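You operate a simulated robot arm through the tools that you are given. There is no shell and no other tool.

You are at the controls of a simulated robot arm. One attempt, no reset.

## Task
Rub the overspray off the earth plate, swing the strap on and run its nut home.
Fine: the grey pad goes back on the stand; the isolator stays off. Set down upright: abrasive pad. What is to be rubbed or washed off counts as gone when no trace of it is left.

It is judged by the outcome, as a careful person would: the job done as asked, and still so three seconds after it is handed in. It fails if anything else is knocked over, pushed out of place, dropped, spilled or broken.

## Robot
A 7-joint arm with a two-finger parallel gripper, fixed in place. Base frame: the origin is on the floor under the middle of its stand, x ahead of it, y to its left, z up. Units: m, degrees, N and s.
It reaches about 1.247 m from its shoulder. Its first joint turns from -132.0 to 132.0 degrees. Payload 3.91 kg.
The TCP is the grasp point between the finger pads, 0.03 m short of the fingertips. In the tool frame z runs along the fingers and y along their closing line. Largest opening 0.11 m; finger width 0.02, thickness 0.01; the body of the gripper, 0.048 by 0.112 m, starts 0.055 m behind the TCP.
Orientation is told as [roll, pitch, yaw] about the base's x, y, z axes, in that order, counted from this pose: with the fingers straight down and closing along the base's y, the tool's x points along the base's -x, its y along +y and its z along -z.

## Interface
- The arm moves only by the tool step_arm. Its argument "motion" is a list that holds one entry, the list of rows, each a list of 6 numbers: the shift along the tool's x, y, z in units of 100 mm (1.0 is 100 mm), then the turn, a rotation vector about the tool's x, y, z in units of 120 degrees (1.0 is 120 degrees). In form: [[[dx, dy, dz, ax, ay, az], ...]]. A call has 1 to 20 rows; each row is the pose to reach, as a shift and turn from the pose commanded when the call began, along the tool's axes at that moment. "gripper" is the opening, from 0 (shut) to 1 (fully open), set as the call begins (left out, the last holds). A call with a number of a shift or a turn outside -1 to 1 is refused whole. Each row takes 0.2 s and may step no farther than 0.05 m and 8.6 degrees from the row before; otherwise, or with a gripper value out of range, the whole call is refused. A pose out of reach is approached as far as the arm can. The call stops where the force on the tool passes 60 N (or 10 N more than at its start, if that is more) or the arm is blocked; 0.2 s more then pass. The fingers move at their own pace (about 0.108 m/s each) and stop on an object; they squeeze with about 25 N. The grip force told is the motor's: it shows also when the fingers shut on nothing. Time passes only in rows, and 0.2 s behind the last, so rows that repeat a pose let the fingers close. The reply holds the time, the measured pose of the TCP, the force on the tool along the base axes, the opening and the grip force, in the units named above and with some noise, with the torque about the TCP (base axes, N m) and any sound that the robot's microphone picked up, and new pictures: "pictures" is both (left out), scene, wrist or none.
- Cameras (640 x 400 px; columns grow to the right, rows downward): "scene" is fixed at [0.4029, -0.4927, 1.5203]; the picture's right is [1.00, -0.08, 0.00], its down [-0.04, -0.59, -0.81] and it looks along [0.06, 0.81, -0.59] (base axes); focal length 323 px, centre (320, 200). "wrist" rides on the gripper at [0.072, 0.017, -0.103] in the tool frame; the picture's right is [-0.23, 0.97, 0.00], its down [-0.76, -0.18, -0.62] and it looks along [-0.61, -0.14, 0.78] (tool axes); focal length 222 px, centre (320, 200). There is no depth. A picture from a camera that has moved, and an enlarged one, comes with that camera's place and axes in the base frame and with its lens. The place of the scene camera against the robot may be out by one fixed shift of up to 0.012 m in any direction.
- close_up(camera, box): a new picture of the part [left, top, right, bottom] of that camera's present view, enlarged. The clock stands still meanwhile.
- sign_off(): hands the job in; it is judged then, once.

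Places have to be worked out from the pictures, the camera data and where the tool is seen. Open the gripper and draw the arm clear of the work before you hand the job in, unless the task says otherwise.

The tools are called after "Request:" as a command line: name --argument value ..., lists and objects as JSON in quotes. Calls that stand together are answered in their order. step_arm: Moves the arm, as the interface text tells. Its arguments: {"type":"object","properties":{"motion":{"type":"array"},"gripper":{"type":"number"},"pictures":{"type":"string","enum":["both","scene","wrist","none"]}},"required":["motion"]} The other tools are called the same way: close_up (camera, box) takes an enlarged picture of a part of a camera's view; sign_off () hands the job in.

At the start:

```text
time_s: 0.0
tcp_pos: [0.2068, 0.4716, 1.0912]
orientation: [0.0, 0.1, 0.0]
force: [-0.3, 0.4, -0.2]
torque: [-0.02, 0.0, -0.02]
finger_gap: 0.11
finger_force: 0.0
```

scene: 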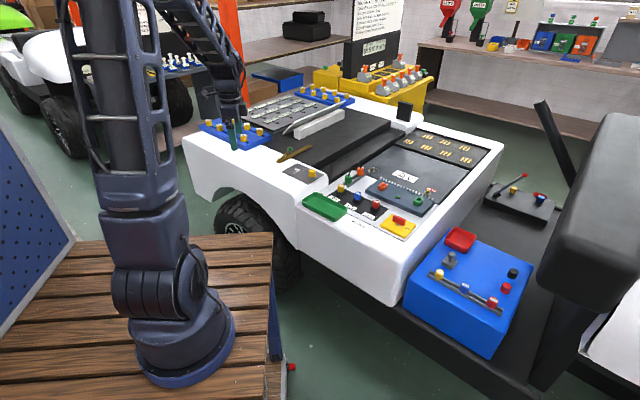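
wrist: 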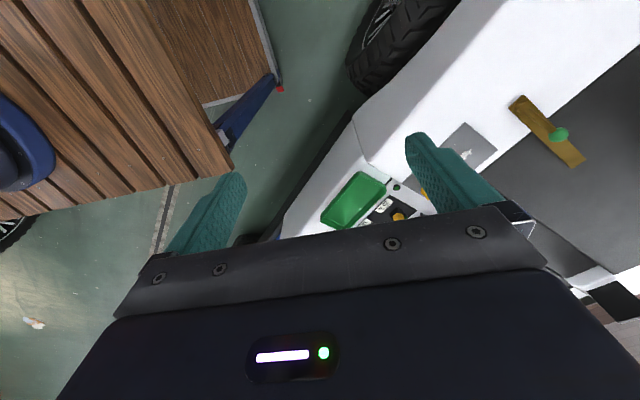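

I start by looking closer at the workspace: the golf-cart body with plates, strap, pad and isolator.

Request:
close_up --camera "scene" --box '[180, 70, 420, 220]'

Request:
close_up --camera "scene" --box '[280, 120, 480, 245]'

Request:
close_up --camera "scene" --box '[400, 160, 560, 320]'

Request:
close_up --camera "wrist" --box '[300, 60, 640, 280]'

```text
2.67 times, centred on (300, 145) of scene
camera zoom: at [0.4029, -0.4927, 1.5203], right [1.0, -0.08, 0.0], down [-0.04, -0.59, -0.81], along [0.06, 0.81, -0.59], focal length 862 px, centre (373, 347)
```

zoom: 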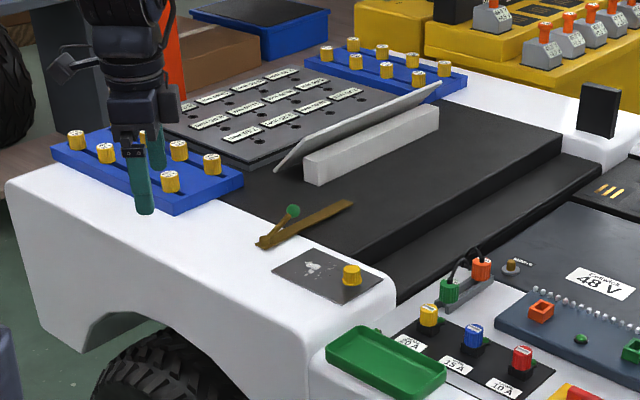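

```text
3.20 times, centred on (380, 182) of scene
camera zoom: at [0.4029, -0.4927, 1.5203], right [1.0, -0.08, 0.0], down [-0.04, -0.59, -0.81], along [0.06, 0.81, -0.59], focal length 1034 px, centre (128, 256)
```

zoom: 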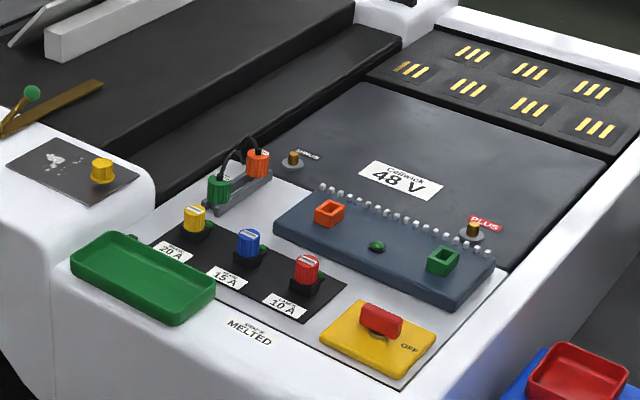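

```text
2.50 times, centred on (480, 240) of scene
camera zoom: at [0.4029, -0.4927, 1.5203], right [1.0, -0.08, 0.0], down [-0.04, -0.59, -0.81], along [0.06, 0.81, -0.59], focal length 808 px, centre (-80, 100)
```

zoom: 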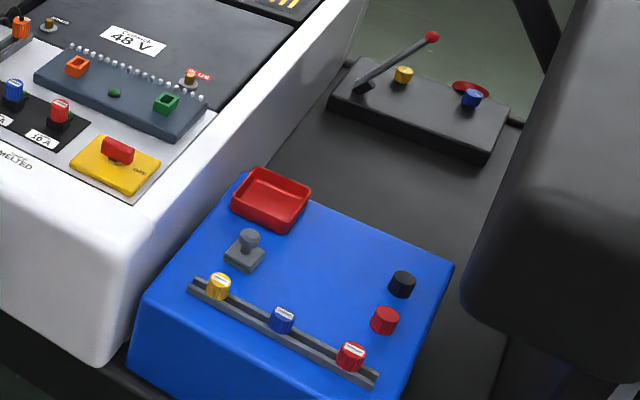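

```text
1.82 times, centred on (470, 170) of wrist
camera zoom: at [0.1351, 0.4887, 1.1953], right [0.23, 0.97, 0.0], down [0.76, -0.18, 0.62], along [0.61, -0.14, -0.78], focal length 404 px, centre (47, 254)
```

zoom: 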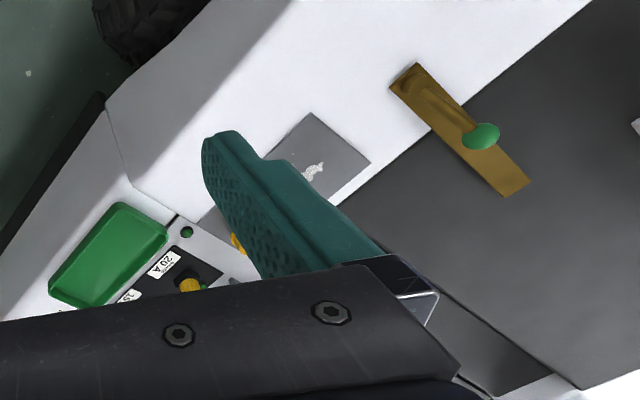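

The overspray triangulates from both cameras to about (0.39, 0.72, 0.81); the strap (brown bar with a green knob) lies left of it, a yellow nut is on the plate, and the grey pad with a knob handle is on the blue box. I move towards the plate, staying high, for a better wrist view.

Request:
step_arm --motion '[[[-0.25, 0.25, 0, 0, 0, 0], [-0.5, 0.5, 0, 0, 0, 0], [-0.75, 0.75, 0, 0, 0, 0], [-1, 1, 0, 0, 0, 0]]]' --pictures "both"

```text
time_s: 1.0
tcp_pos: [0.3052, 0.5728, 1.0933]
orientation: [0.2, 0.0, 0.0]
force: [-0.5, 0.1, 0.4]
torque: [0.03, -0.02, 0.01]
finger_gap: 0.1102
finger_force: 0.0
camera wrist: at [0.2334, 0.5896, 1.1977], right [0.23, 0.97, 0.0], down [0.76, -0.18, 0.62], along [0.61, -0.14, -0.78], focal length 222 px, centre (320, 200)
```

scene: 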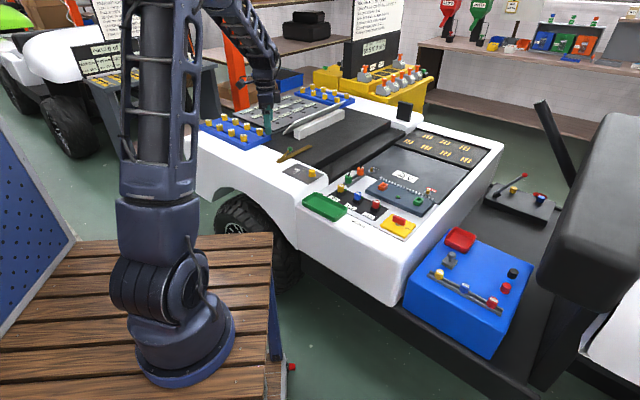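
wrist: 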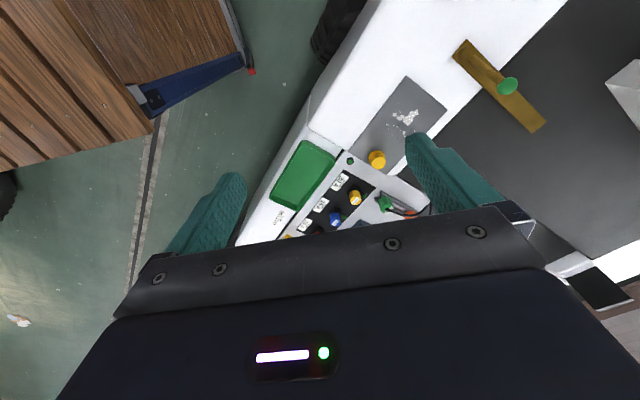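

The plate, the yellow nut and the strap are now well in the wrist view. I take close-ups to work out their geometry.

Request:
close_up --camera "wrist" --box '[320, 20, 560, 170]'

Request:
close_up --camera "scene" --box '[250, 130, 370, 205]'

Request:
close_up --camera "scene" --box '[420, 220, 540, 320]'

```text
2.67 times, centred on (440, 95) of wrist
camera zoom: at [0.2334, 0.5896, 1.1977], right [0.23, 0.97, 0.0], down [0.76, -0.18, 0.62], along [0.61, -0.14, -0.78], focal length 592 px, centre (0, 480)
```

zoom: 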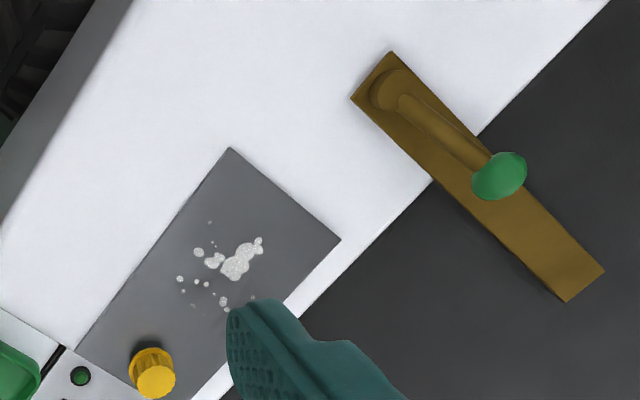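

```text
5.33 times, centred on (310, 168) of scene
camera zoom: at [0.4029, -0.4927, 1.5203], right [1.0, -0.08, 0.0], down [-0.04, -0.59, -0.81], along [0.06, 0.81, -0.59], focal length 1724 px, centre (373, 373)
```

zoom: 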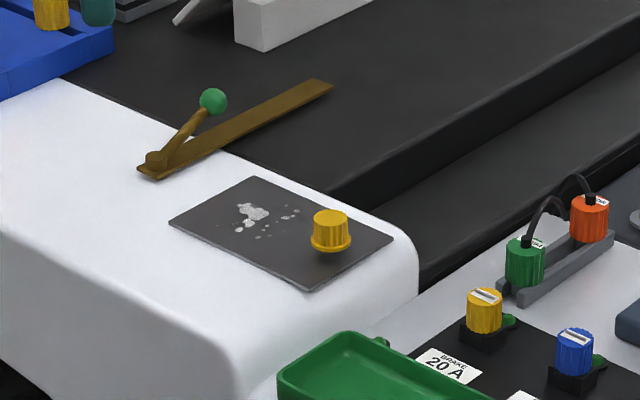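

```text
4.00 times, centred on (480, 270) of scene
camera zoom: at [0.4029, -0.4927, 1.5203], right [1.0, -0.08, 0.0], down [-0.04, -0.59, -0.81], along [0.06, 0.81, -0.59], focal length 1293 px, centre (-320, -80)
```

zoom: 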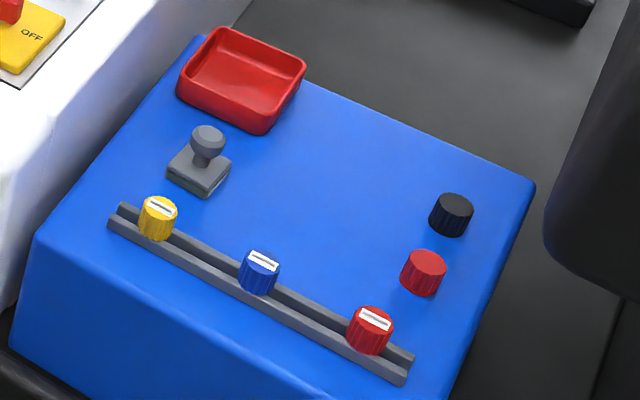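

Estimates: nut near (0.453, 0.647, top 0.837), strap pivot near (0.316, 0.787), strap tip near (0.46, 0.93), green knob near (0.365, 0.835, 0.846). Now I travel high towards the blue box to inspect the grey pad.

Request:
step_arm --motion '[[[-0.25, -0.25, 0, 0, 0, 0], [-0.5, -0.5, 0, 0, 0, 0], [-0.75, -0.75, 0, 0, 0, 0], [-1, -1, 0, 0, 0, 0]]]' --pictures "none"

Request:
step_arm --motion '[[[-0.25, -0.25, 0, 0, 0, 0], [-0.5, -0.5, 0, 0, 0, 0], [-0.75, -0.75, 0, 0, 0, 0], [-1, -1, 0, 0, 0, 0]]]' --pictures "both"

```text
time_s: 2.0
tcp_pos: [0.4052, 0.4721, 1.0927]
orientation: [-0.1, 0.0, 0.0]
force: [-0.9, 0.2, 0.5]
torque: [-0.06, -0.04, -0.02]
finger_gap: 0.11
finger_force: 0.1
```

```text
time_s: 3.0
tcp_pos: [0.5068, 0.3731, 1.0925]
orientation: [0.0, -0.1, 0.0]
force: [0.2, 0.6, 0.0]
torque: [-0.05, 0.0, 0.02]
finger_gap: 0.1098
finger_force: 0.0
camera wrist: at [0.4356, 0.3889, 1.1959], right [0.23, 0.97, 0.0], down [0.76, -0.18, 0.62], along [0.61, -0.14, -0.78], focal length 222 px, centre (320, 200)
```

scene: 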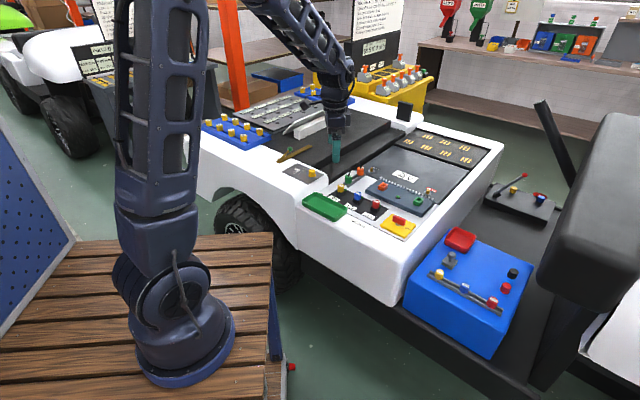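
wrist: 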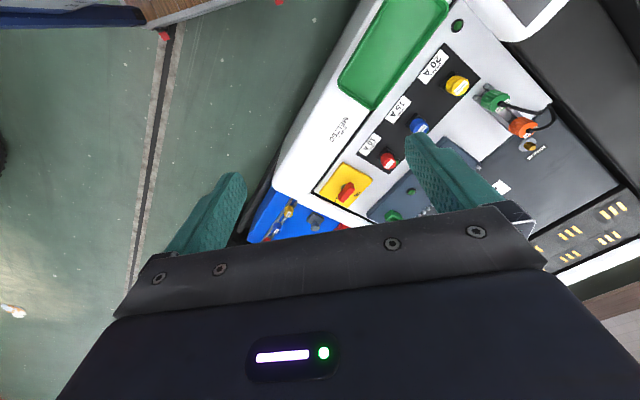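

The blue box is coming into the wrist view ahead. I continue towards it at the same height.

Request:
step_arm --motion '[[[-0.25, -0.25, 0, 0, 0, 0], [-0.5, -0.5, 0, 0, 0, 0], [-0.75, -0.75, 0, 0, 0, 0], [-1, -1, 0, 0, 0, 0]]]' --pictures "none"

Request:
step_arm --motion '[[[-0.25, -0.1, 0, 0, 0, 0], [-0.5, -0.2, 0, 0, 0, 0], [-0.75, -0.3, 0, 0, 0, 0], [-1, -0.4, 0, 0, 0, 0]]]' --pictures "both"

```text
time_s: 4.0
tcp_pos: [0.6081, 0.269, 1.0927]
orientation: [0.0, 0.0, 0.0]
force: [-0.2, 0.5, -0.3]
torque: [-0.05, 0.01, -0.01]
finger_gap: 0.1101
finger_force: 0.0
```

```text
time_s: 5.0
tcp_pos: [0.7072, 0.2306, 1.0934]
orientation: [0.0, 0.0, 0.0]
force: [-0.9, 0.7, 0.7]
torque: [-0.05, -0.06, 0.0]
finger_gap: 0.1099
finger_force: 0.0
camera wrist: at [0.635, 0.2478, 1.1963], right [0.23, 0.97, 0.0], down [0.76, -0.18, 0.62], along [0.61, -0.14, -0.78], focal length 222 px, centre (320, 200)
```

scene: 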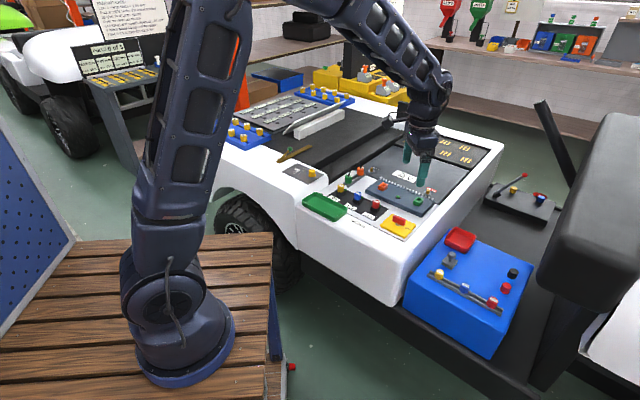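
wrist: 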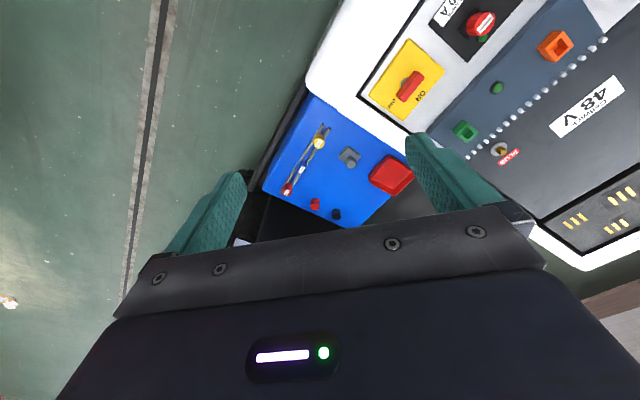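

Request:
close_up --camera "wrist" --box '[250, 80, 450, 240]'

Request:
close_up --camera "scene" --box '[420, 220, 500, 270]'

```text
2.50 times, centred on (350, 160) of wrist
camera zoom: at [0.635, 0.2478, 1.1963], right [0.23, 0.97, 0.0], down [0.76, -0.18, 0.62], along [0.61, -0.14, -0.78], focal length 555 px, centre (245, 300)
```

zoom: 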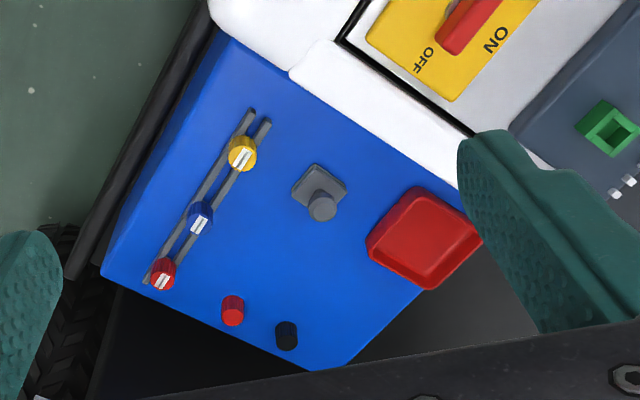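

```text
8.00 times, centred on (460, 245) of scene
camera zoom: at [0.4029, -0.4927, 1.5203], right [1.0, -0.08, 0.0], down [-0.04, -0.59, -0.81], along [0.06, 0.81, -0.59], focal length 2586 px, centre (-800, -160)
```

zoom: 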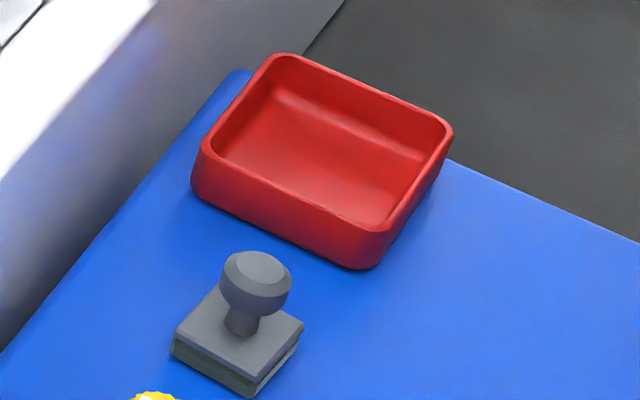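

The pad's knob triangulates consistently to about (0.917, 0.260, 0.710), with the pad's base top near z 0.68. I approach above it with the gripper partly closed to stay clear of the red tray.

Request:
step_arm --motion '[[[-0.25, 0.04, 0.2, 0, 0, 0], [-0.5, 0.08, 0.4, 0, 0, 0], [-0.75, 0.11, 0.6, 0, 0, 0], [-1, 0.15, 0.8, 0, 0, 0]]]' --gripper 0.6 --pictures "none"

Request:
step_arm --motion '[[[-0.25, 0.04, 0.25, 0, 0, 0], [-0.5, 0.08, 0.5, 0, 0, 0], [-0.75, 0.11, 0.75, 0, 0, 0], [-1, 0.15, 1, 0, 0, 0]]]' --pictures "both"

```text
time_s: 6.0
tcp_pos: [0.808, 0.245, 1.011]
orientation: [0.0, -0.1, 0.0]
force: [0.4, 0.1, 0.5]
torque: [0.03, -0.05, 0.05]
finger_gap: 0.0662
finger_force: 0.1
```

```text
time_s: 7.0
tcp_pos: [0.908, 0.2613, 0.91]
orientation: [0.0, -0.1, 0.0]
force: [0.4, -0.3, 0.7]
torque: [0.03, -0.01, 0.02]
finger_gap: 0.0661
finger_force: 0.2
camera wrist: at [0.8355, 0.2785, 1.0131], right [0.23, 0.97, 0.0], down [0.76, -0.18, 0.62], along [0.61, -0.14, -0.78], focal length 222 px, centre (320, 200)
```

scene: 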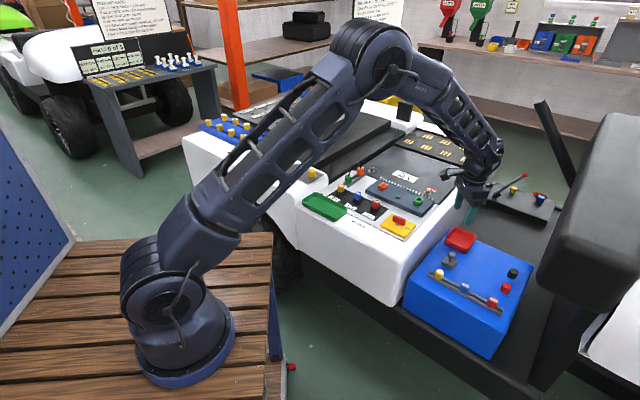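
wrist: 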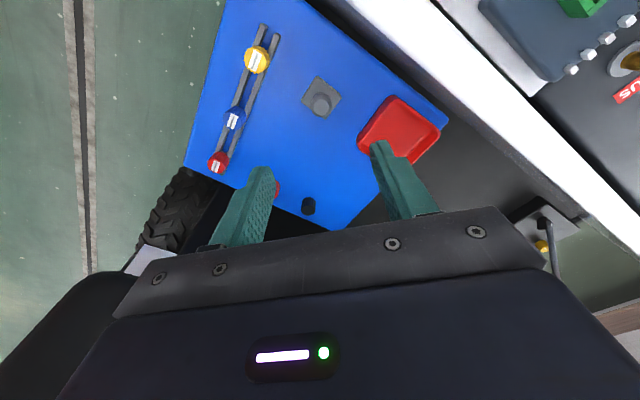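

The knob shows between the fingers; a close-up lets me refine it before descending.

Request:
close_up --camera "wrist" --box '[240, 50, 400, 150]'

```text
4.00 times, centred on (320, 100) of wrist
camera zoom: at [0.8355, 0.2785, 1.0131], right [0.23, 0.97, 0.0], down [0.76, -0.18, 0.62], along [0.61, -0.14, -0.78], focal length 888 px, centre (320, 600)
```

zoom: 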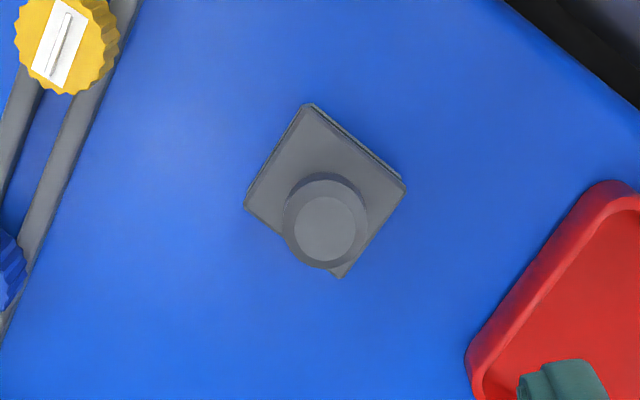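

The pad is about 40 mm square, turned about 40°, its centre at (0.918, 0.260) — I go down over it in two steps.

Request:
step_arm --motion '[[[-0.1, -0.01, 0.25, 0, 0, 0], [-0.1, -0.01, 0.5, 0, 0, 0], [-0.1, -0.01, 0.75, 0, 0, 0], [-0.1, -0.01, 1, 0, 0, 0]]]' --pictures "wrist"

```text
time_s: 8.0
tcp_pos: [0.9177, 0.2603, 0.8115]
orientation: [0.0, 0.0, 0.0]
force: [-0.8, 0.1, 0.4]
torque: [0.01, 0.0, -0.02]
finger_gap: 0.0656
finger_force: 0.2
camera wrist: at [0.8454, 0.2783, 0.9144], right [0.23, 0.97, 0.0], down [0.76, -0.18, 0.62], along [0.61, -0.14, -0.78], focal length 222 px, centre (320, 200)
```

wrist: 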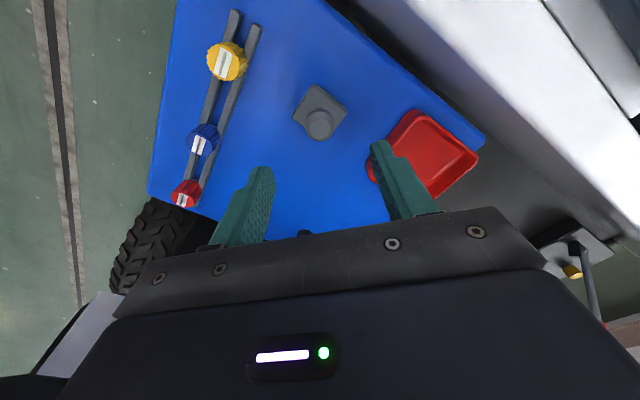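

Alignment looks right; I descend to z ≈ 0.719 with the fingertips just above the pad's base.

Request:
step_arm --motion '[[[0.01, 0, 0.25, 0, 0, 0], [0.01, 0, 0.5, 0, 0, 0], [0.01, 0, 0.7, 0, 0, 0], [0.01, 0, 0.83, 0, 0, 0], [0.01, 0, 0.92, 0, 0, 0]]]' --pictures "both"

```text
time_s: 9.2
tcp_pos: [0.9162, 0.2609, 0.7202]
orientation: [0.0, -0.1, 0.0]
force: [0.0, 0.1, 0.6]
torque: [-0.01, 0.0, 0.0]
finger_gap: 0.0659
finger_force: 0.1
camera wrist: at [0.844, 0.2775, 0.8235], right [0.23, 0.97, 0.0], down [0.76, -0.18, 0.62], along [0.61, -0.14, -0.78], focal length 222 px, centre (320, 200)
```

scene: 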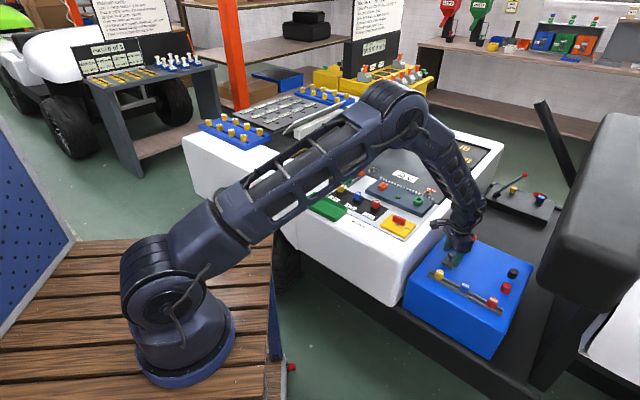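
wrist: 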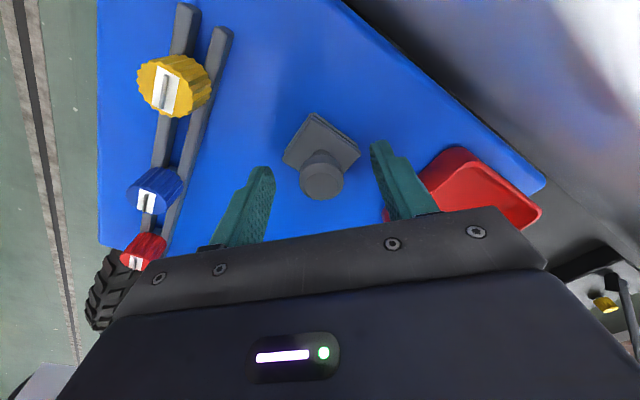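

The knob sits centred between the fingers. I close the gripper on it.

Request:
step_arm --motion '[[[0, 0, 0, 0, 0, 0], [0, 0, 0, 0, 0, 0], [0, 0, 0, 0, 0, 0], [0, 0, 0, 0, 0, 0]]]' --gripper 0 --pictures "wrist"

```text
time_s: 10.2
tcp_pos: [0.9168, 0.2593, 0.7204]
orientation: [-0.1, 0.0, 0.0]
force: [0.1, 0.2, 0.1]
torque: [0.01, 0.01, -0.02]
finger_gap: 0.0259
finger_force: 24.6
camera wrist: at [0.844, 0.2774, 0.8234], right [0.23, 0.97, 0.0], down [0.76, -0.18, 0.62], along [0.61, -0.14, -0.78], focal length 222 px, centre (320, 200)
```

wrist: 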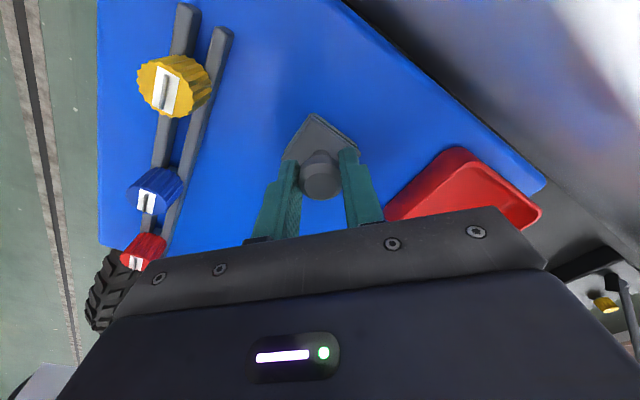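

Gripped at a gap of 25.9 mm; the resting TCP height is 0.720. I lift straight up.

Request:
step_arm --motion '[[[0, 0, -0.1, 0, 0, 0], [0, 0, -0.3, 0, 0, 0], [0, 0, -0.55, 0, 0, 0], [0, 0, -0.8, 0, 0, 0], [0, 0, -1, 0, 0, 0]]]' --pictures "both"

```text
time_s: 11.4
tcp_pos: [0.9144, 0.2608, 0.8201]
orientation: [0.1, 0.0, 0.1]
force: [-0.1, -0.3, -0.5]
torque: [-0.01, 0.01, 0.0]
finger_gap: 0.0258
finger_force: 25.2
camera wrist: at [0.8436, 0.2773, 0.9228], right [0.23, 0.97, 0.0], down [0.76, -0.18, 0.62], along [0.61, -0.14, -0.78], focal length 222 px, centre (320, 200)
```

scene: 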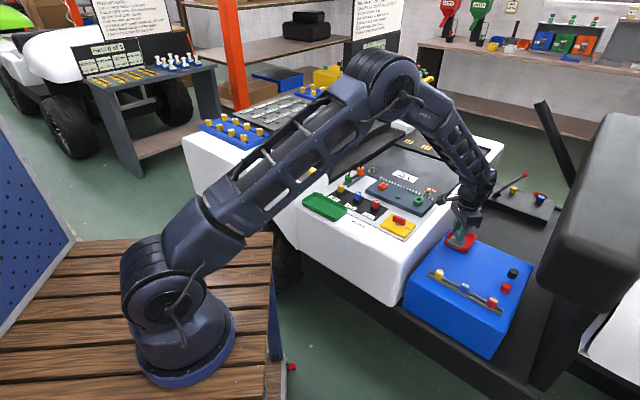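
wrist: 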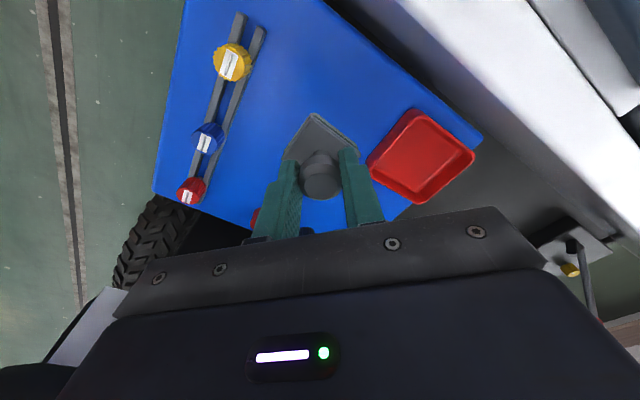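

The pad is held level. I raise it further and carry it back over the cart towards the plate at a safe height.

Request:
step_arm --motion '[[[0, 0, -0.3, 0, 0, 0], [0, 0, -0.6, 0, 0, 0], [0.15, 0.1, -0.9, 0, 0, 0], [0.4, 0.3, -1, 0, 0, 0], [0.7, 0.6, -1, 0, 0, 0], [1, 0.9, -1, 0, 0, 0]]]' --pictures "none"

Request:
step_arm --motion '[[[0.25, 0.22, -0.2, 0, 0, 0], [0.5, 0.45, -0.4, 0, 0, 0], [0.75, 0.67, -0.5, 0, 0, 0], [1, 0.9, -0.5, 0, 0, 0]]]' --pictures "none"

Request:
step_arm --motion '[[[0.25, 0.22, 0, 0, 0, 0], [0.5, 0.45, 0, 0, 0, 0], [0.75, 0.67, 0, 0, 0, 0], [1, 0.9, 0, 0, 0, 0]]]' --pictures "none"

Request:
step_arm --motion '[[[0.25, 0.22, 0, 0, 0, 0], [0.5, 0.45, 0, 0, 0, 0], [0.75, 0.67, 0, 0, 0, 0], [1, 0.9, 0, 0, 0, 0]]]' --pictures "both"

```text
time_s: 12.8
tcp_pos: [0.8175, 0.349, 0.9196]
orientation: [-0.1, -0.1, -0.1]
force: [0.8, 0.2, -0.1]
torque: [0.0, 0.04, -0.01]
finger_gap: 0.0258
finger_force: 25.0
```

```text
time_s: 13.8
tcp_pos: [0.7161, 0.4413, 0.9702]
orientation: [0.0, 0.0, -0.1]
force: [1.0, 0.0, -0.1]
torque: [0.04, 0.0, 0.0]
finger_gap: 0.0256
finger_force: 24.4
```

```text
time_s: 14.8
tcp_pos: [0.6162, 0.5317, 0.9697]
orientation: [0.0, 0.0, 0.0]
force: [0.9, -0.1, 0.3]
torque: [0.02, 0.05, -0.02]
finger_gap: 0.026
finger_force: 24.9
```

```text
time_s: 15.8
tcp_pos: [0.5172, 0.6202, 0.9718]
orientation: [0.0, -0.1, -0.1]
force: [1.0, -0.4, -0.8]
torque: [0.01, 0.06, 0.01]
finger_gap: 0.0258
finger_force: 24.7
camera wrist: at [0.4449, 0.6377, 1.0745], right [0.23, 0.97, 0.0], down [0.76, -0.18, 0.62], along [0.61, -0.14, -0.78], focal length 222 px, centre (320, 200)
```

scene: 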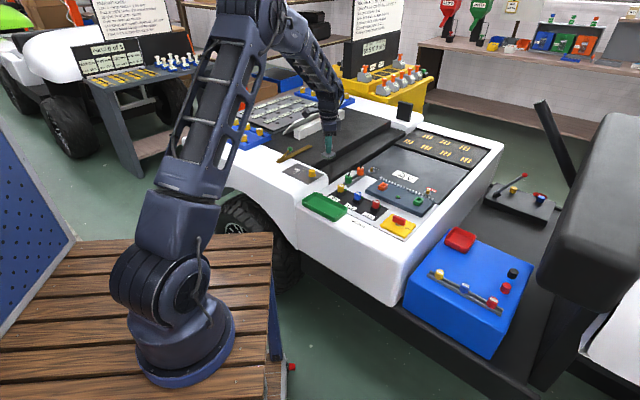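
wrist: 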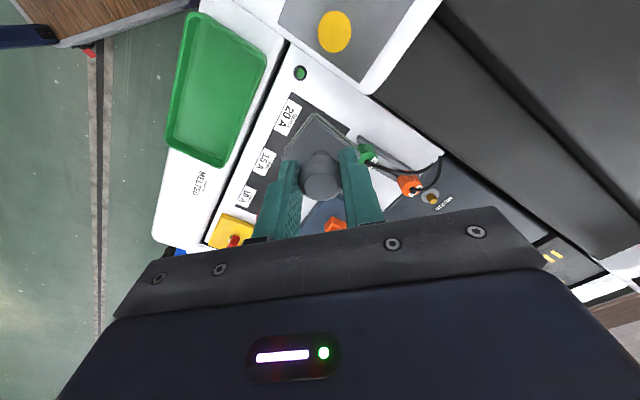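

The pad is still held level. Before rubbing I take a high zoom of the plate from the scene camera to map all the overspray spots.

Request:
close_up --camera "scene" --box '[276, 160, 332, 195]'

Request:
close_up --camera "scene" --box '[270, 135, 342, 180]'

```text
11.43 times, centred on (304, 178) of scene
camera zoom: at [0.4029, -0.4927, 1.5203], right [1.0, -0.08, 0.0], down [-0.04, -0.59, -0.81], along [0.06, 0.81, -0.59], focal length 3694 px, centre (503, 457)
```

zoom: 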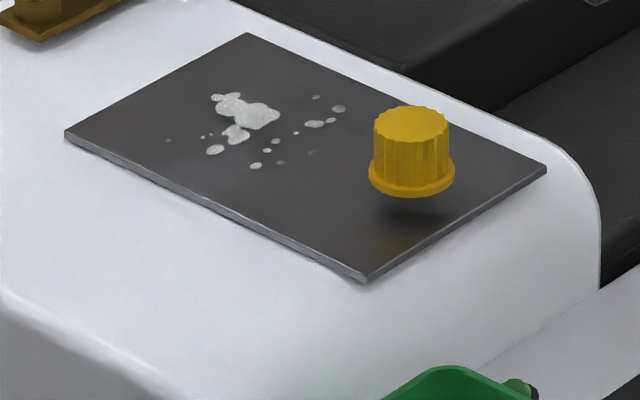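

```text
8.89 times, centred on (306, 158) of scene
camera zoom: at [0.4029, -0.4927, 1.5203], right [1.0, -0.08, 0.0], down [-0.04, -0.59, -0.81], along [0.06, 0.81, -0.59], focal length 2873 px, centre (444, 578)
```

zoom: 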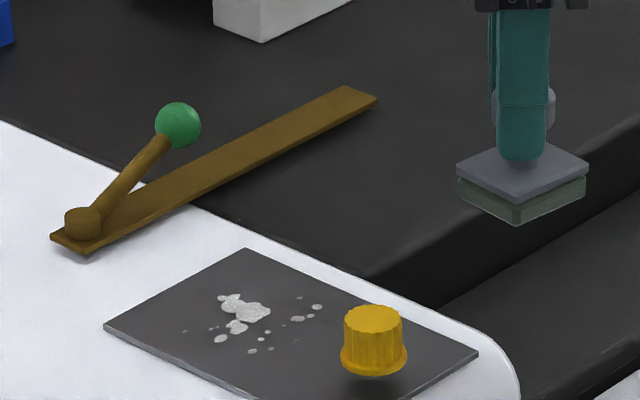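

All spots lie on the plate between about 20–80 mm along and 20–85 mm across from its left corner, well clear of the nut. I move the pad above the centre of that area, about (0.402, 0.707).

Request:
step_arm --motion '[[[0.25, 0.22, 0, 0, 0, 0], [0.5, 0.45, 0, 0, 0, 0], [0.75, 0.67, 0, 0, 0, 0], [1, 0.87, 0, 0, 0, 0]]]' --pictures "none"

Request:
step_arm --motion '[[[0.08, 0, 0.2, 0, 0, 0], [0.15, 0, 0.4, 0, 0, 0], [0.15, 0, 0.6, 0, 0, 0], [0.15, 0, 0.8, 0, 0, 0]]]' --pictures "both"

```text
time_s: 16.8
tcp_pos: [0.4179, 0.7079, 0.969]
orientation: [-0.1, 0.1, -0.1]
force: [0.6, -0.2, 0.1]
torque: [0.02, 0.04, 0.02]
finger_gap: 0.0259
finger_force: 25.5
```

```text
time_s: 17.8
tcp_pos: [0.3998, 0.7065, 0.8873]
orientation: [0.0, 0.0, -0.1]
force: [0.6, 0.4, 0.2]
torque: [0.01, -0.01, 0.0]
finger_gap: 0.0256
finger_force: 24.9
camera wrist: at [0.3285, 0.7241, 0.9921], right [0.23, 0.97, 0.0], down [0.76, -0.18, 0.62], along [0.61, -0.14, -0.78], focal length 222 px, centre (320, 200)
```

scene: 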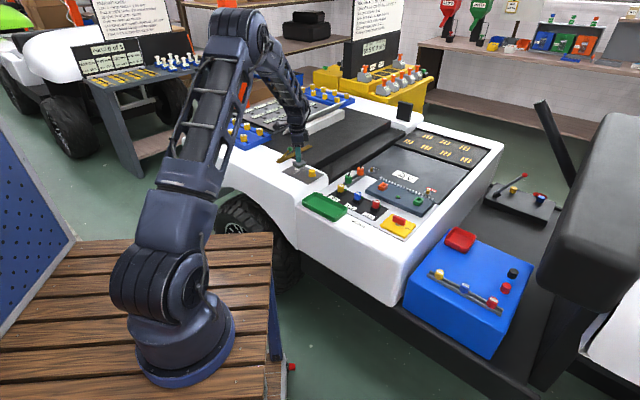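
wrist: 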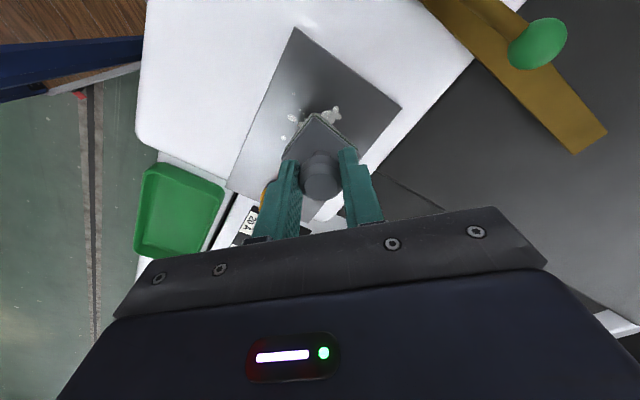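

The pad is above the plate, aligned with it. I lower slowly towards contact, checking the force.

Request:
step_arm --motion '[[[0, 0, 0.08, 0, 0, 0], [0, 0, 0.15, 0, 0, 0], [0, 0, 0.2, 0, 0, 0], [0, 0, 0.24, 0, 0, 0], [0, 0, 0.26, 0, 0, 0]]]' --pictures "none"

```text
time_s: 19.0
tcp_pos: [0.3999, 0.7088, 0.8643]
orientation: [0.0, 0.0, 0.0]
force: [-0.8, -1.9, 4.0]
torque: [-0.11, -0.01, -0.02]
finger_gap: 0.0256
finger_force: 24.9
```

A contact force of about 4 N shows at z ≈ 0.864. I press another 1 mm to gauge the stiffness.

Request:
step_arm --motion '[[[0, 0, 0.01, 0, 0, 0], [0, 0, 0.01, 0, 0, 0]]]' --pictures "scene"

Request:
close_up --camera "scene" --box '[262, 135, 342, 190]'

```text
time_s: 19.6
tcp_pos: [0.4019, 0.7085, 0.8659]
orientation: [0.2, 0.0, 0.0]
force: [-1.4, -4.6, 17.8]
torque: [-0.16, 0.04, -0.02]
finger_gap: 0.0257
finger_force: 25.1
```

scene: 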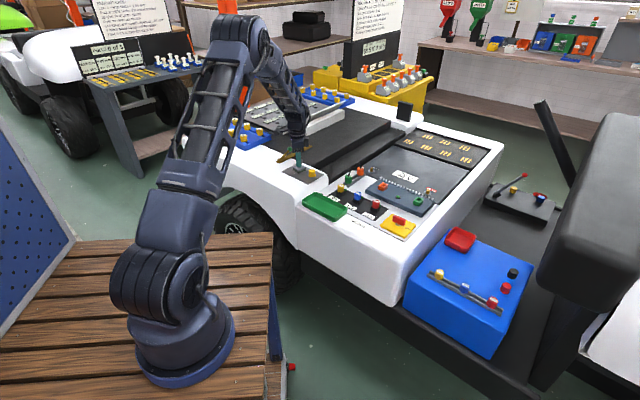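

```text
7.27 times, centred on (302, 162) of scene
camera zoom: at [0.4029, -0.4927, 1.5203], right [1.0, -0.08, 0.0], down [-0.04, -0.59, -0.81], along [0.06, 0.81, -0.59], focal length 2351 px, centre (451, 473)
```

zoom: 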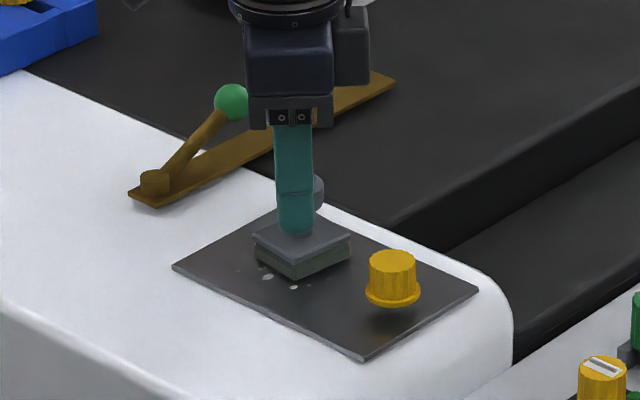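

The contact is stiff (~14 N/mm); the pad lies flat. I back off half a millimetre and make a first short rubbing stroke to check the drag.

Request:
step_arm --motion '[[[0, 0, -0.005, 0, 0, 0], [0.078, 0.078, -0.005, 0, 0, 0], [0.156, 0.156, -0.005, 0, 0, 0], [0.24, 0.071, -0.005, 0, 0, 0], [0.332, -0.021, -0.005, 0, 0, 0]]]' --pictures "none"

Request:
close_up --camera "scene" --box '[262, 135, 342, 190]'

```text
time_s: 20.8
tcp_pos: [0.3688, 0.7067, 0.864]
orientation: [0.0, 0.0, 0.0]
force: [4.2, 5.6, 22.2]
torque: [0.14, -0.22, 0.04]
finger_gap: 0.0258
finger_force: 24.9
```

```text
7.27 times, centred on (302, 162) of scene
camera zoom: at [0.4029, -0.4927, 1.5203], right [1.0, -0.08, 0.0], down [-0.04, -0.59, -0.81], along [0.06, 0.81, -0.59], focal length 2351 px, centre (451, 473)
```

zoom: 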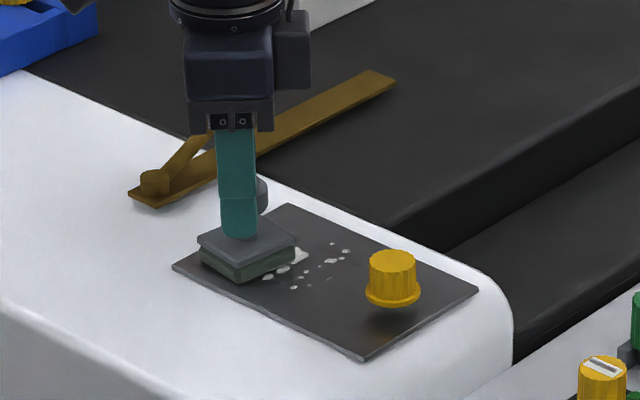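

Drag is modest (about 7 N). I continue with a raster over the whole overspray area, half a millimetre lighter.

Request:
step_arm --motion '[[[-0.106, -0.106, -0.005, 0, 0, 0], [-0.205, -0.205, -0.005, 0, 0, 0], [-0.311, -0.311, -0.005, 0, 0, 0], [-0.403, -0.219, -0.005, 0, 0, 0], [-0.297, -0.113, -0.005, 0, 0, 0], [-0.198, -0.014, -0.005, 0, 0, 0], [-0.092, 0.092, -0.005, 0, 0, 0], [-0.176, 0.177, -0.005, 0, 0, 0], [-0.283, 0.07, -0.005, 0, 0, 0], [-0.381, -0.028, -0.005, 0, 0, 0], [-0.488, -0.135, -0.005, 0, 0, 0], [-0.572, -0.05, -0.005, 0, 0, 0], [-0.466, 0.056, -0.005, 0, 0, 0], [-0.367, 0.155, -0.005, 0, 0, 0], [-0.261, 0.261, -0.005, 0, 0, 0], [-0.346, 0.346, -0.005, 0, 0, 0], [-0.452, 0.24, -0.005, 0, 0, 0], [-0.551, 0.141, -0.005, 0, 0, 0], [-0.657, 0.035, -0.005, 0, 0, 0]]]' --pictures "none"

Request:
close_up --camera "scene" --box '[262, 135, 342, 190]'

```text
time_s: 24.8
tcp_pos: [0.4346, 0.7091, 0.863]
orientation: [0.1, -0.1, -0.2]
force: [0.1, -0.6, 1.3]
torque: [-0.01, -0.04, 0.04]
finger_gap: 0.0256
finger_force: 24.8
```

```text
7.27 times, centred on (302, 162) of scene
camera zoom: at [0.4029, -0.4927, 1.5203], right [1.0, -0.08, 0.0], down [-0.04, -0.59, -0.81], along [0.06, 0.81, -0.59], focal length 2351 px, centre (451, 473)
```

zoom: 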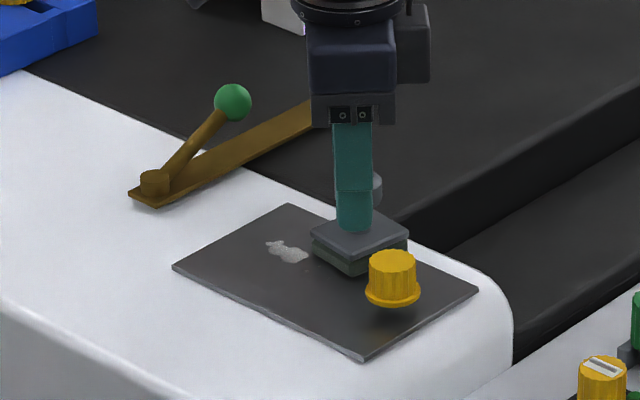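

Most spots are gone; a faded patch of the main blob remains, and the force there had fallen to ~1 N. I press 1 mm lower and go over the remaining patch in cross strokes.

Request:
step_arm --motion '[[[0, 0, 0.008, 0, 0, 0], [0.106, 0.106, 0.01, 0, 0, 0], [0.205, 0.007, 0.01, 0, 0, 0], [0.311, -0.099, 0.01, 0, 0, 0], [0.41, 0, 0.01, 0, 0, 0], [0.304, 0.106, 0.01, 0, 0, 0], [0.205, 0.205, 0.01, 0, 0, 0]]]' --pictures "none"

Request:
close_up --camera "scene" --box '[262, 135, 342, 190]'

```text
time_s: 26.4
tcp_pos: [0.412, 0.7309, 0.863]
orientation: [0.0, 0.0, 0.0]
force: [-5.3, -3.9, 21.6]
torque: [-0.21, 0.28, -0.02]
finger_gap: 0.0256
finger_force: 25.2
```

```text
7.27 times, centred on (302, 162) of scene
camera zoom: at [0.4029, -0.4927, 1.5203], right [1.0, -0.08, 0.0], down [-0.04, -0.59, -0.81], along [0.06, 0.81, -0.59], focal length 2351 px, centre (451, 473)
```

zoom: 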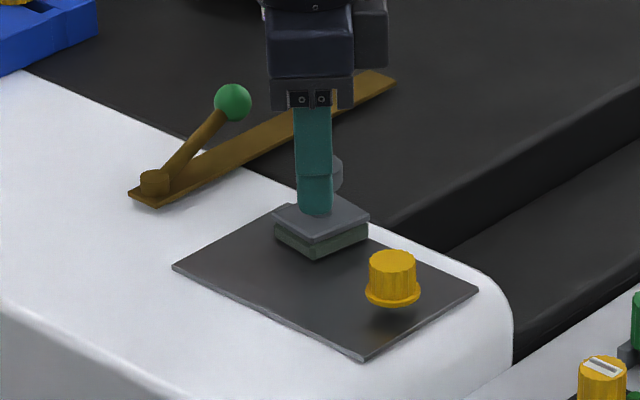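

The visible plate is clean now. I do one more full raster over the whole area to be sure nothing is left, then lift off.

Request:
step_arm --motion '[[[0.106, 0.106, 0, 0, 0, 0], [0.205, 0.007, 0, 0, 0, 0], [0.311, -0.099, -0.002, 0, 0, 0], [0.453, -0.24, -0.004, 0, 0, 0], [0.346, -0.346, -0.003, 0, 0, 0], [0.247, -0.445, -0.002, 0, 0, 0], [0.141, -0.552, -0.001, 0, 0, 0], [0.035, -0.445, 0, 0, 0, 0], [0.141, -0.339, -0.002, 0, 0, 0], [0.24, -0.24, -0.002, 0, 0, 0], [0.346, -0.134, -0.003, 0, 0, 0], [0.24, -0.028, -0.002, 0, 0, 0], [0.134, -0.134, -0.001, 0, 0, 0], [0.035, -0.233, 0, 0, 0, 0], [-0.071, -0.339, 0, 0, 0, 0], [-0.205, -0.205, 0, 0, 0, 0], [-0.099, -0.099, 0, 0, 0, 0], [0, 0, 0, 0, 0, 0], [0.106, 0.106, 0, 0, 0, 0], [0.106, 0.106, -0.2, 0, 0, 0]]]' --pictures "none"

Request:
step_arm --motion '[[[0, 0, -0.3, 0, 0, 0], [0, 0.2, -0.6, 0, 0, 0], [-0.1, 0.4, -0.9, 0, 0, 0]]]' --pictures "wrist"

Request:
close_up --camera "scene" --box '[262, 145, 342, 200]'

```text
time_s: 30.6
tcp_pos: [0.404, 0.7394, 0.8816]
orientation: [-0.2, 0.0, 0.1]
force: [0.9, -0.4, -0.4]
torque: [0.02, -0.01, -0.02]
finger_gap: 0.0258
finger_force: 25.4
```

```text
time_s: 31.4
tcp_pos: [0.4115, 0.7806, 0.9721]
orientation: [0.0, -0.1, -0.1]
force: [0.3, -0.9, -0.8]
torque: [0.02, 0.0, -0.03]
finger_gap: 0.0256
finger_force: 24.5
camera wrist: at [0.3401, 0.7969, 1.076], right [0.23, 0.97, 0.0], down [0.76, -0.18, 0.62], along [0.61, -0.14, -0.78], focal length 222 px, centre (320, 200)
```

wrist: 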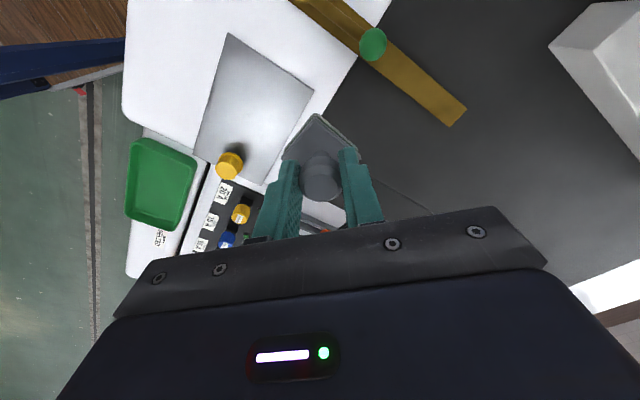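

```text
7.27 times, centred on (302, 172) of scene
camera zoom: at [0.4029, -0.4927, 1.5203], right [1.0, -0.08, 0.0], down [-0.04, -0.59, -0.81], along [0.06, 0.81, -0.59], focal length 2351 px, centre (451, 400)
```

zoom: 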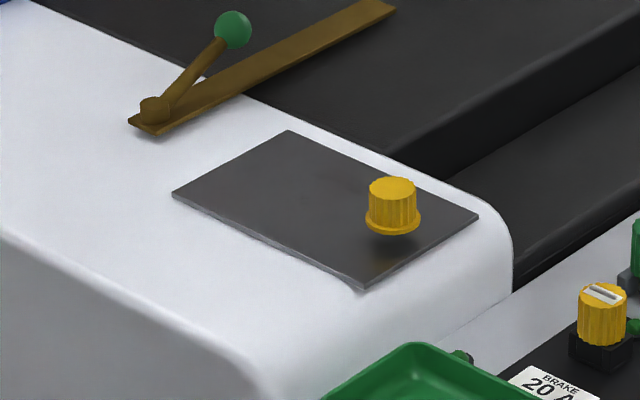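

The plate looks bare. I verify with high zooms from both cameras.

Request:
close_up --camera "scene" --box '[280, 160, 320, 185]'

Request:
close_up --camera "wrist" --box '[190, 20, 350, 200]'

```text
16.00 times, centred on (300, 172) of scene
camera zoom: at [0.4029, -0.4927, 1.5203], right [1.0, -0.08, 0.0], down [-0.04, -0.59, -0.81], along [0.06, 0.81, -0.59], focal length 5171 px, centre (640, 640)
```

zoom: 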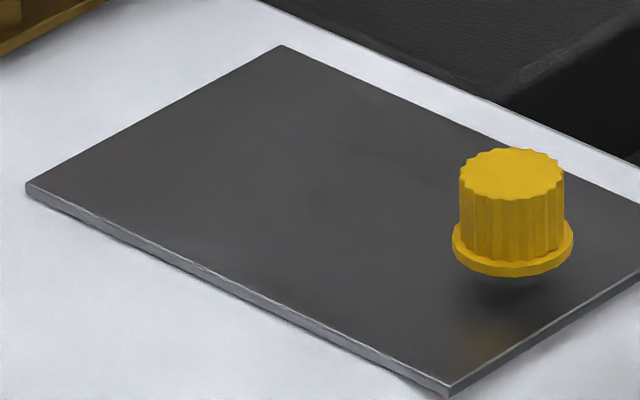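

```text
2.22 times, centred on (270, 110) of wrist
camera zoom: at [0.3401, 0.7969, 1.076], right [0.23, 0.97, 0.0], down [0.76, -0.18, 0.62], along [0.61, -0.14, -0.78], focal length 494 px, centre (431, 400)
```

zoom: 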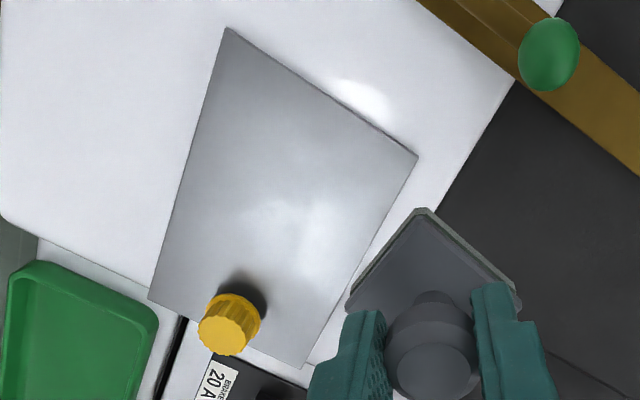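

There's glare from this angle, so I move to a view like the first one (no glare) to confirm that no trace is left before returning the pad.

Request:
step_arm --motion '[[[0, -0.25, -0.25, 0, 0, 0], [0.2, -0.5, -0.5, 0, 0, 0], [0.5, -0.75, -0.75, 0, 0, 0], [0.8, -1, -1, 0, 0, 0]]]' --pictures "none"

Request:
step_arm --motion '[[[0, -0.25, 0, 0, 0, 0], [0, -0.5, 0, 0, 0, 0], [0, -0.75, 0, 0, 0, 0], [0, -1, 0, 0, 0, 0]]]' --pictures "wrist"

Request:
close_up --camera "wrist" --box '[320, 40, 480, 160]'

```text
time_s: 32.4
tcp_pos: [0.3338, 0.6794, 1.07]
orientation: [-0.2, 0.0, -0.1]
force: [-0.3, 0.1, -1.0]
torque: [0.0, 0.0, -0.02]
finger_gap: 0.0259
finger_force: 25.2
```

```text
time_s: 33.4
tcp_pos: [0.3311, 0.5791, 1.0709]
orientation: [0.1, 0.0, 0.0]
force: [0.2, -0.8, -0.2]
torque: [-0.01, 0.0, -0.02]
finger_gap: 0.0256
finger_force: 25.0
camera wrist: at [0.2592, 0.596, 1.1747], right [0.23, 0.97, 0.0], down [0.76, -0.18, 0.62], along [0.61, -0.14, -0.78], focal length 222 px, centre (320, 200)
```

wrist: 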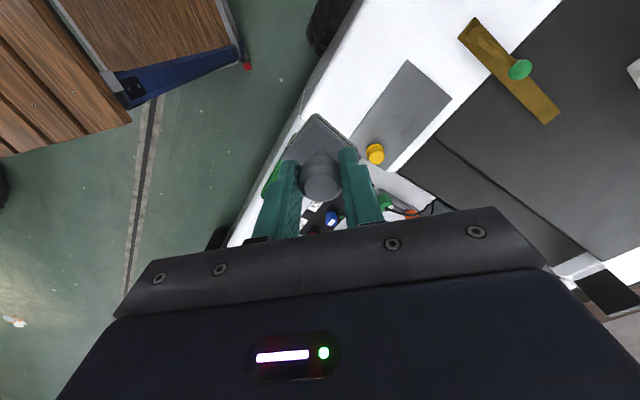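

```text
3.33 times, centred on (400, 100) of wrist
camera zoom: at [0.2592, 0.596, 1.1747], right [0.23, 0.97, 0.0], down [0.76, -0.18, 0.62], along [0.61, -0.14, -0.78], focal length 740 px, centre (53, 533)
```

zoom: 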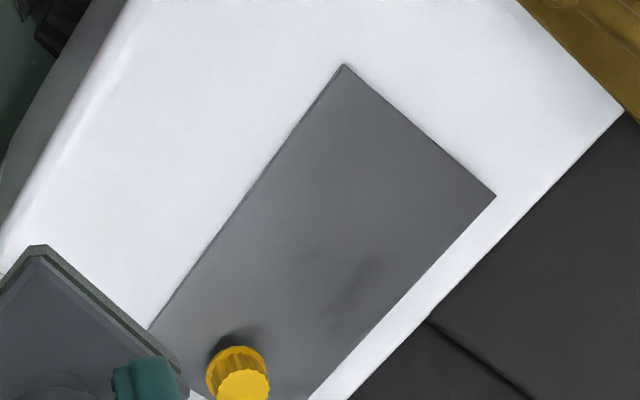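

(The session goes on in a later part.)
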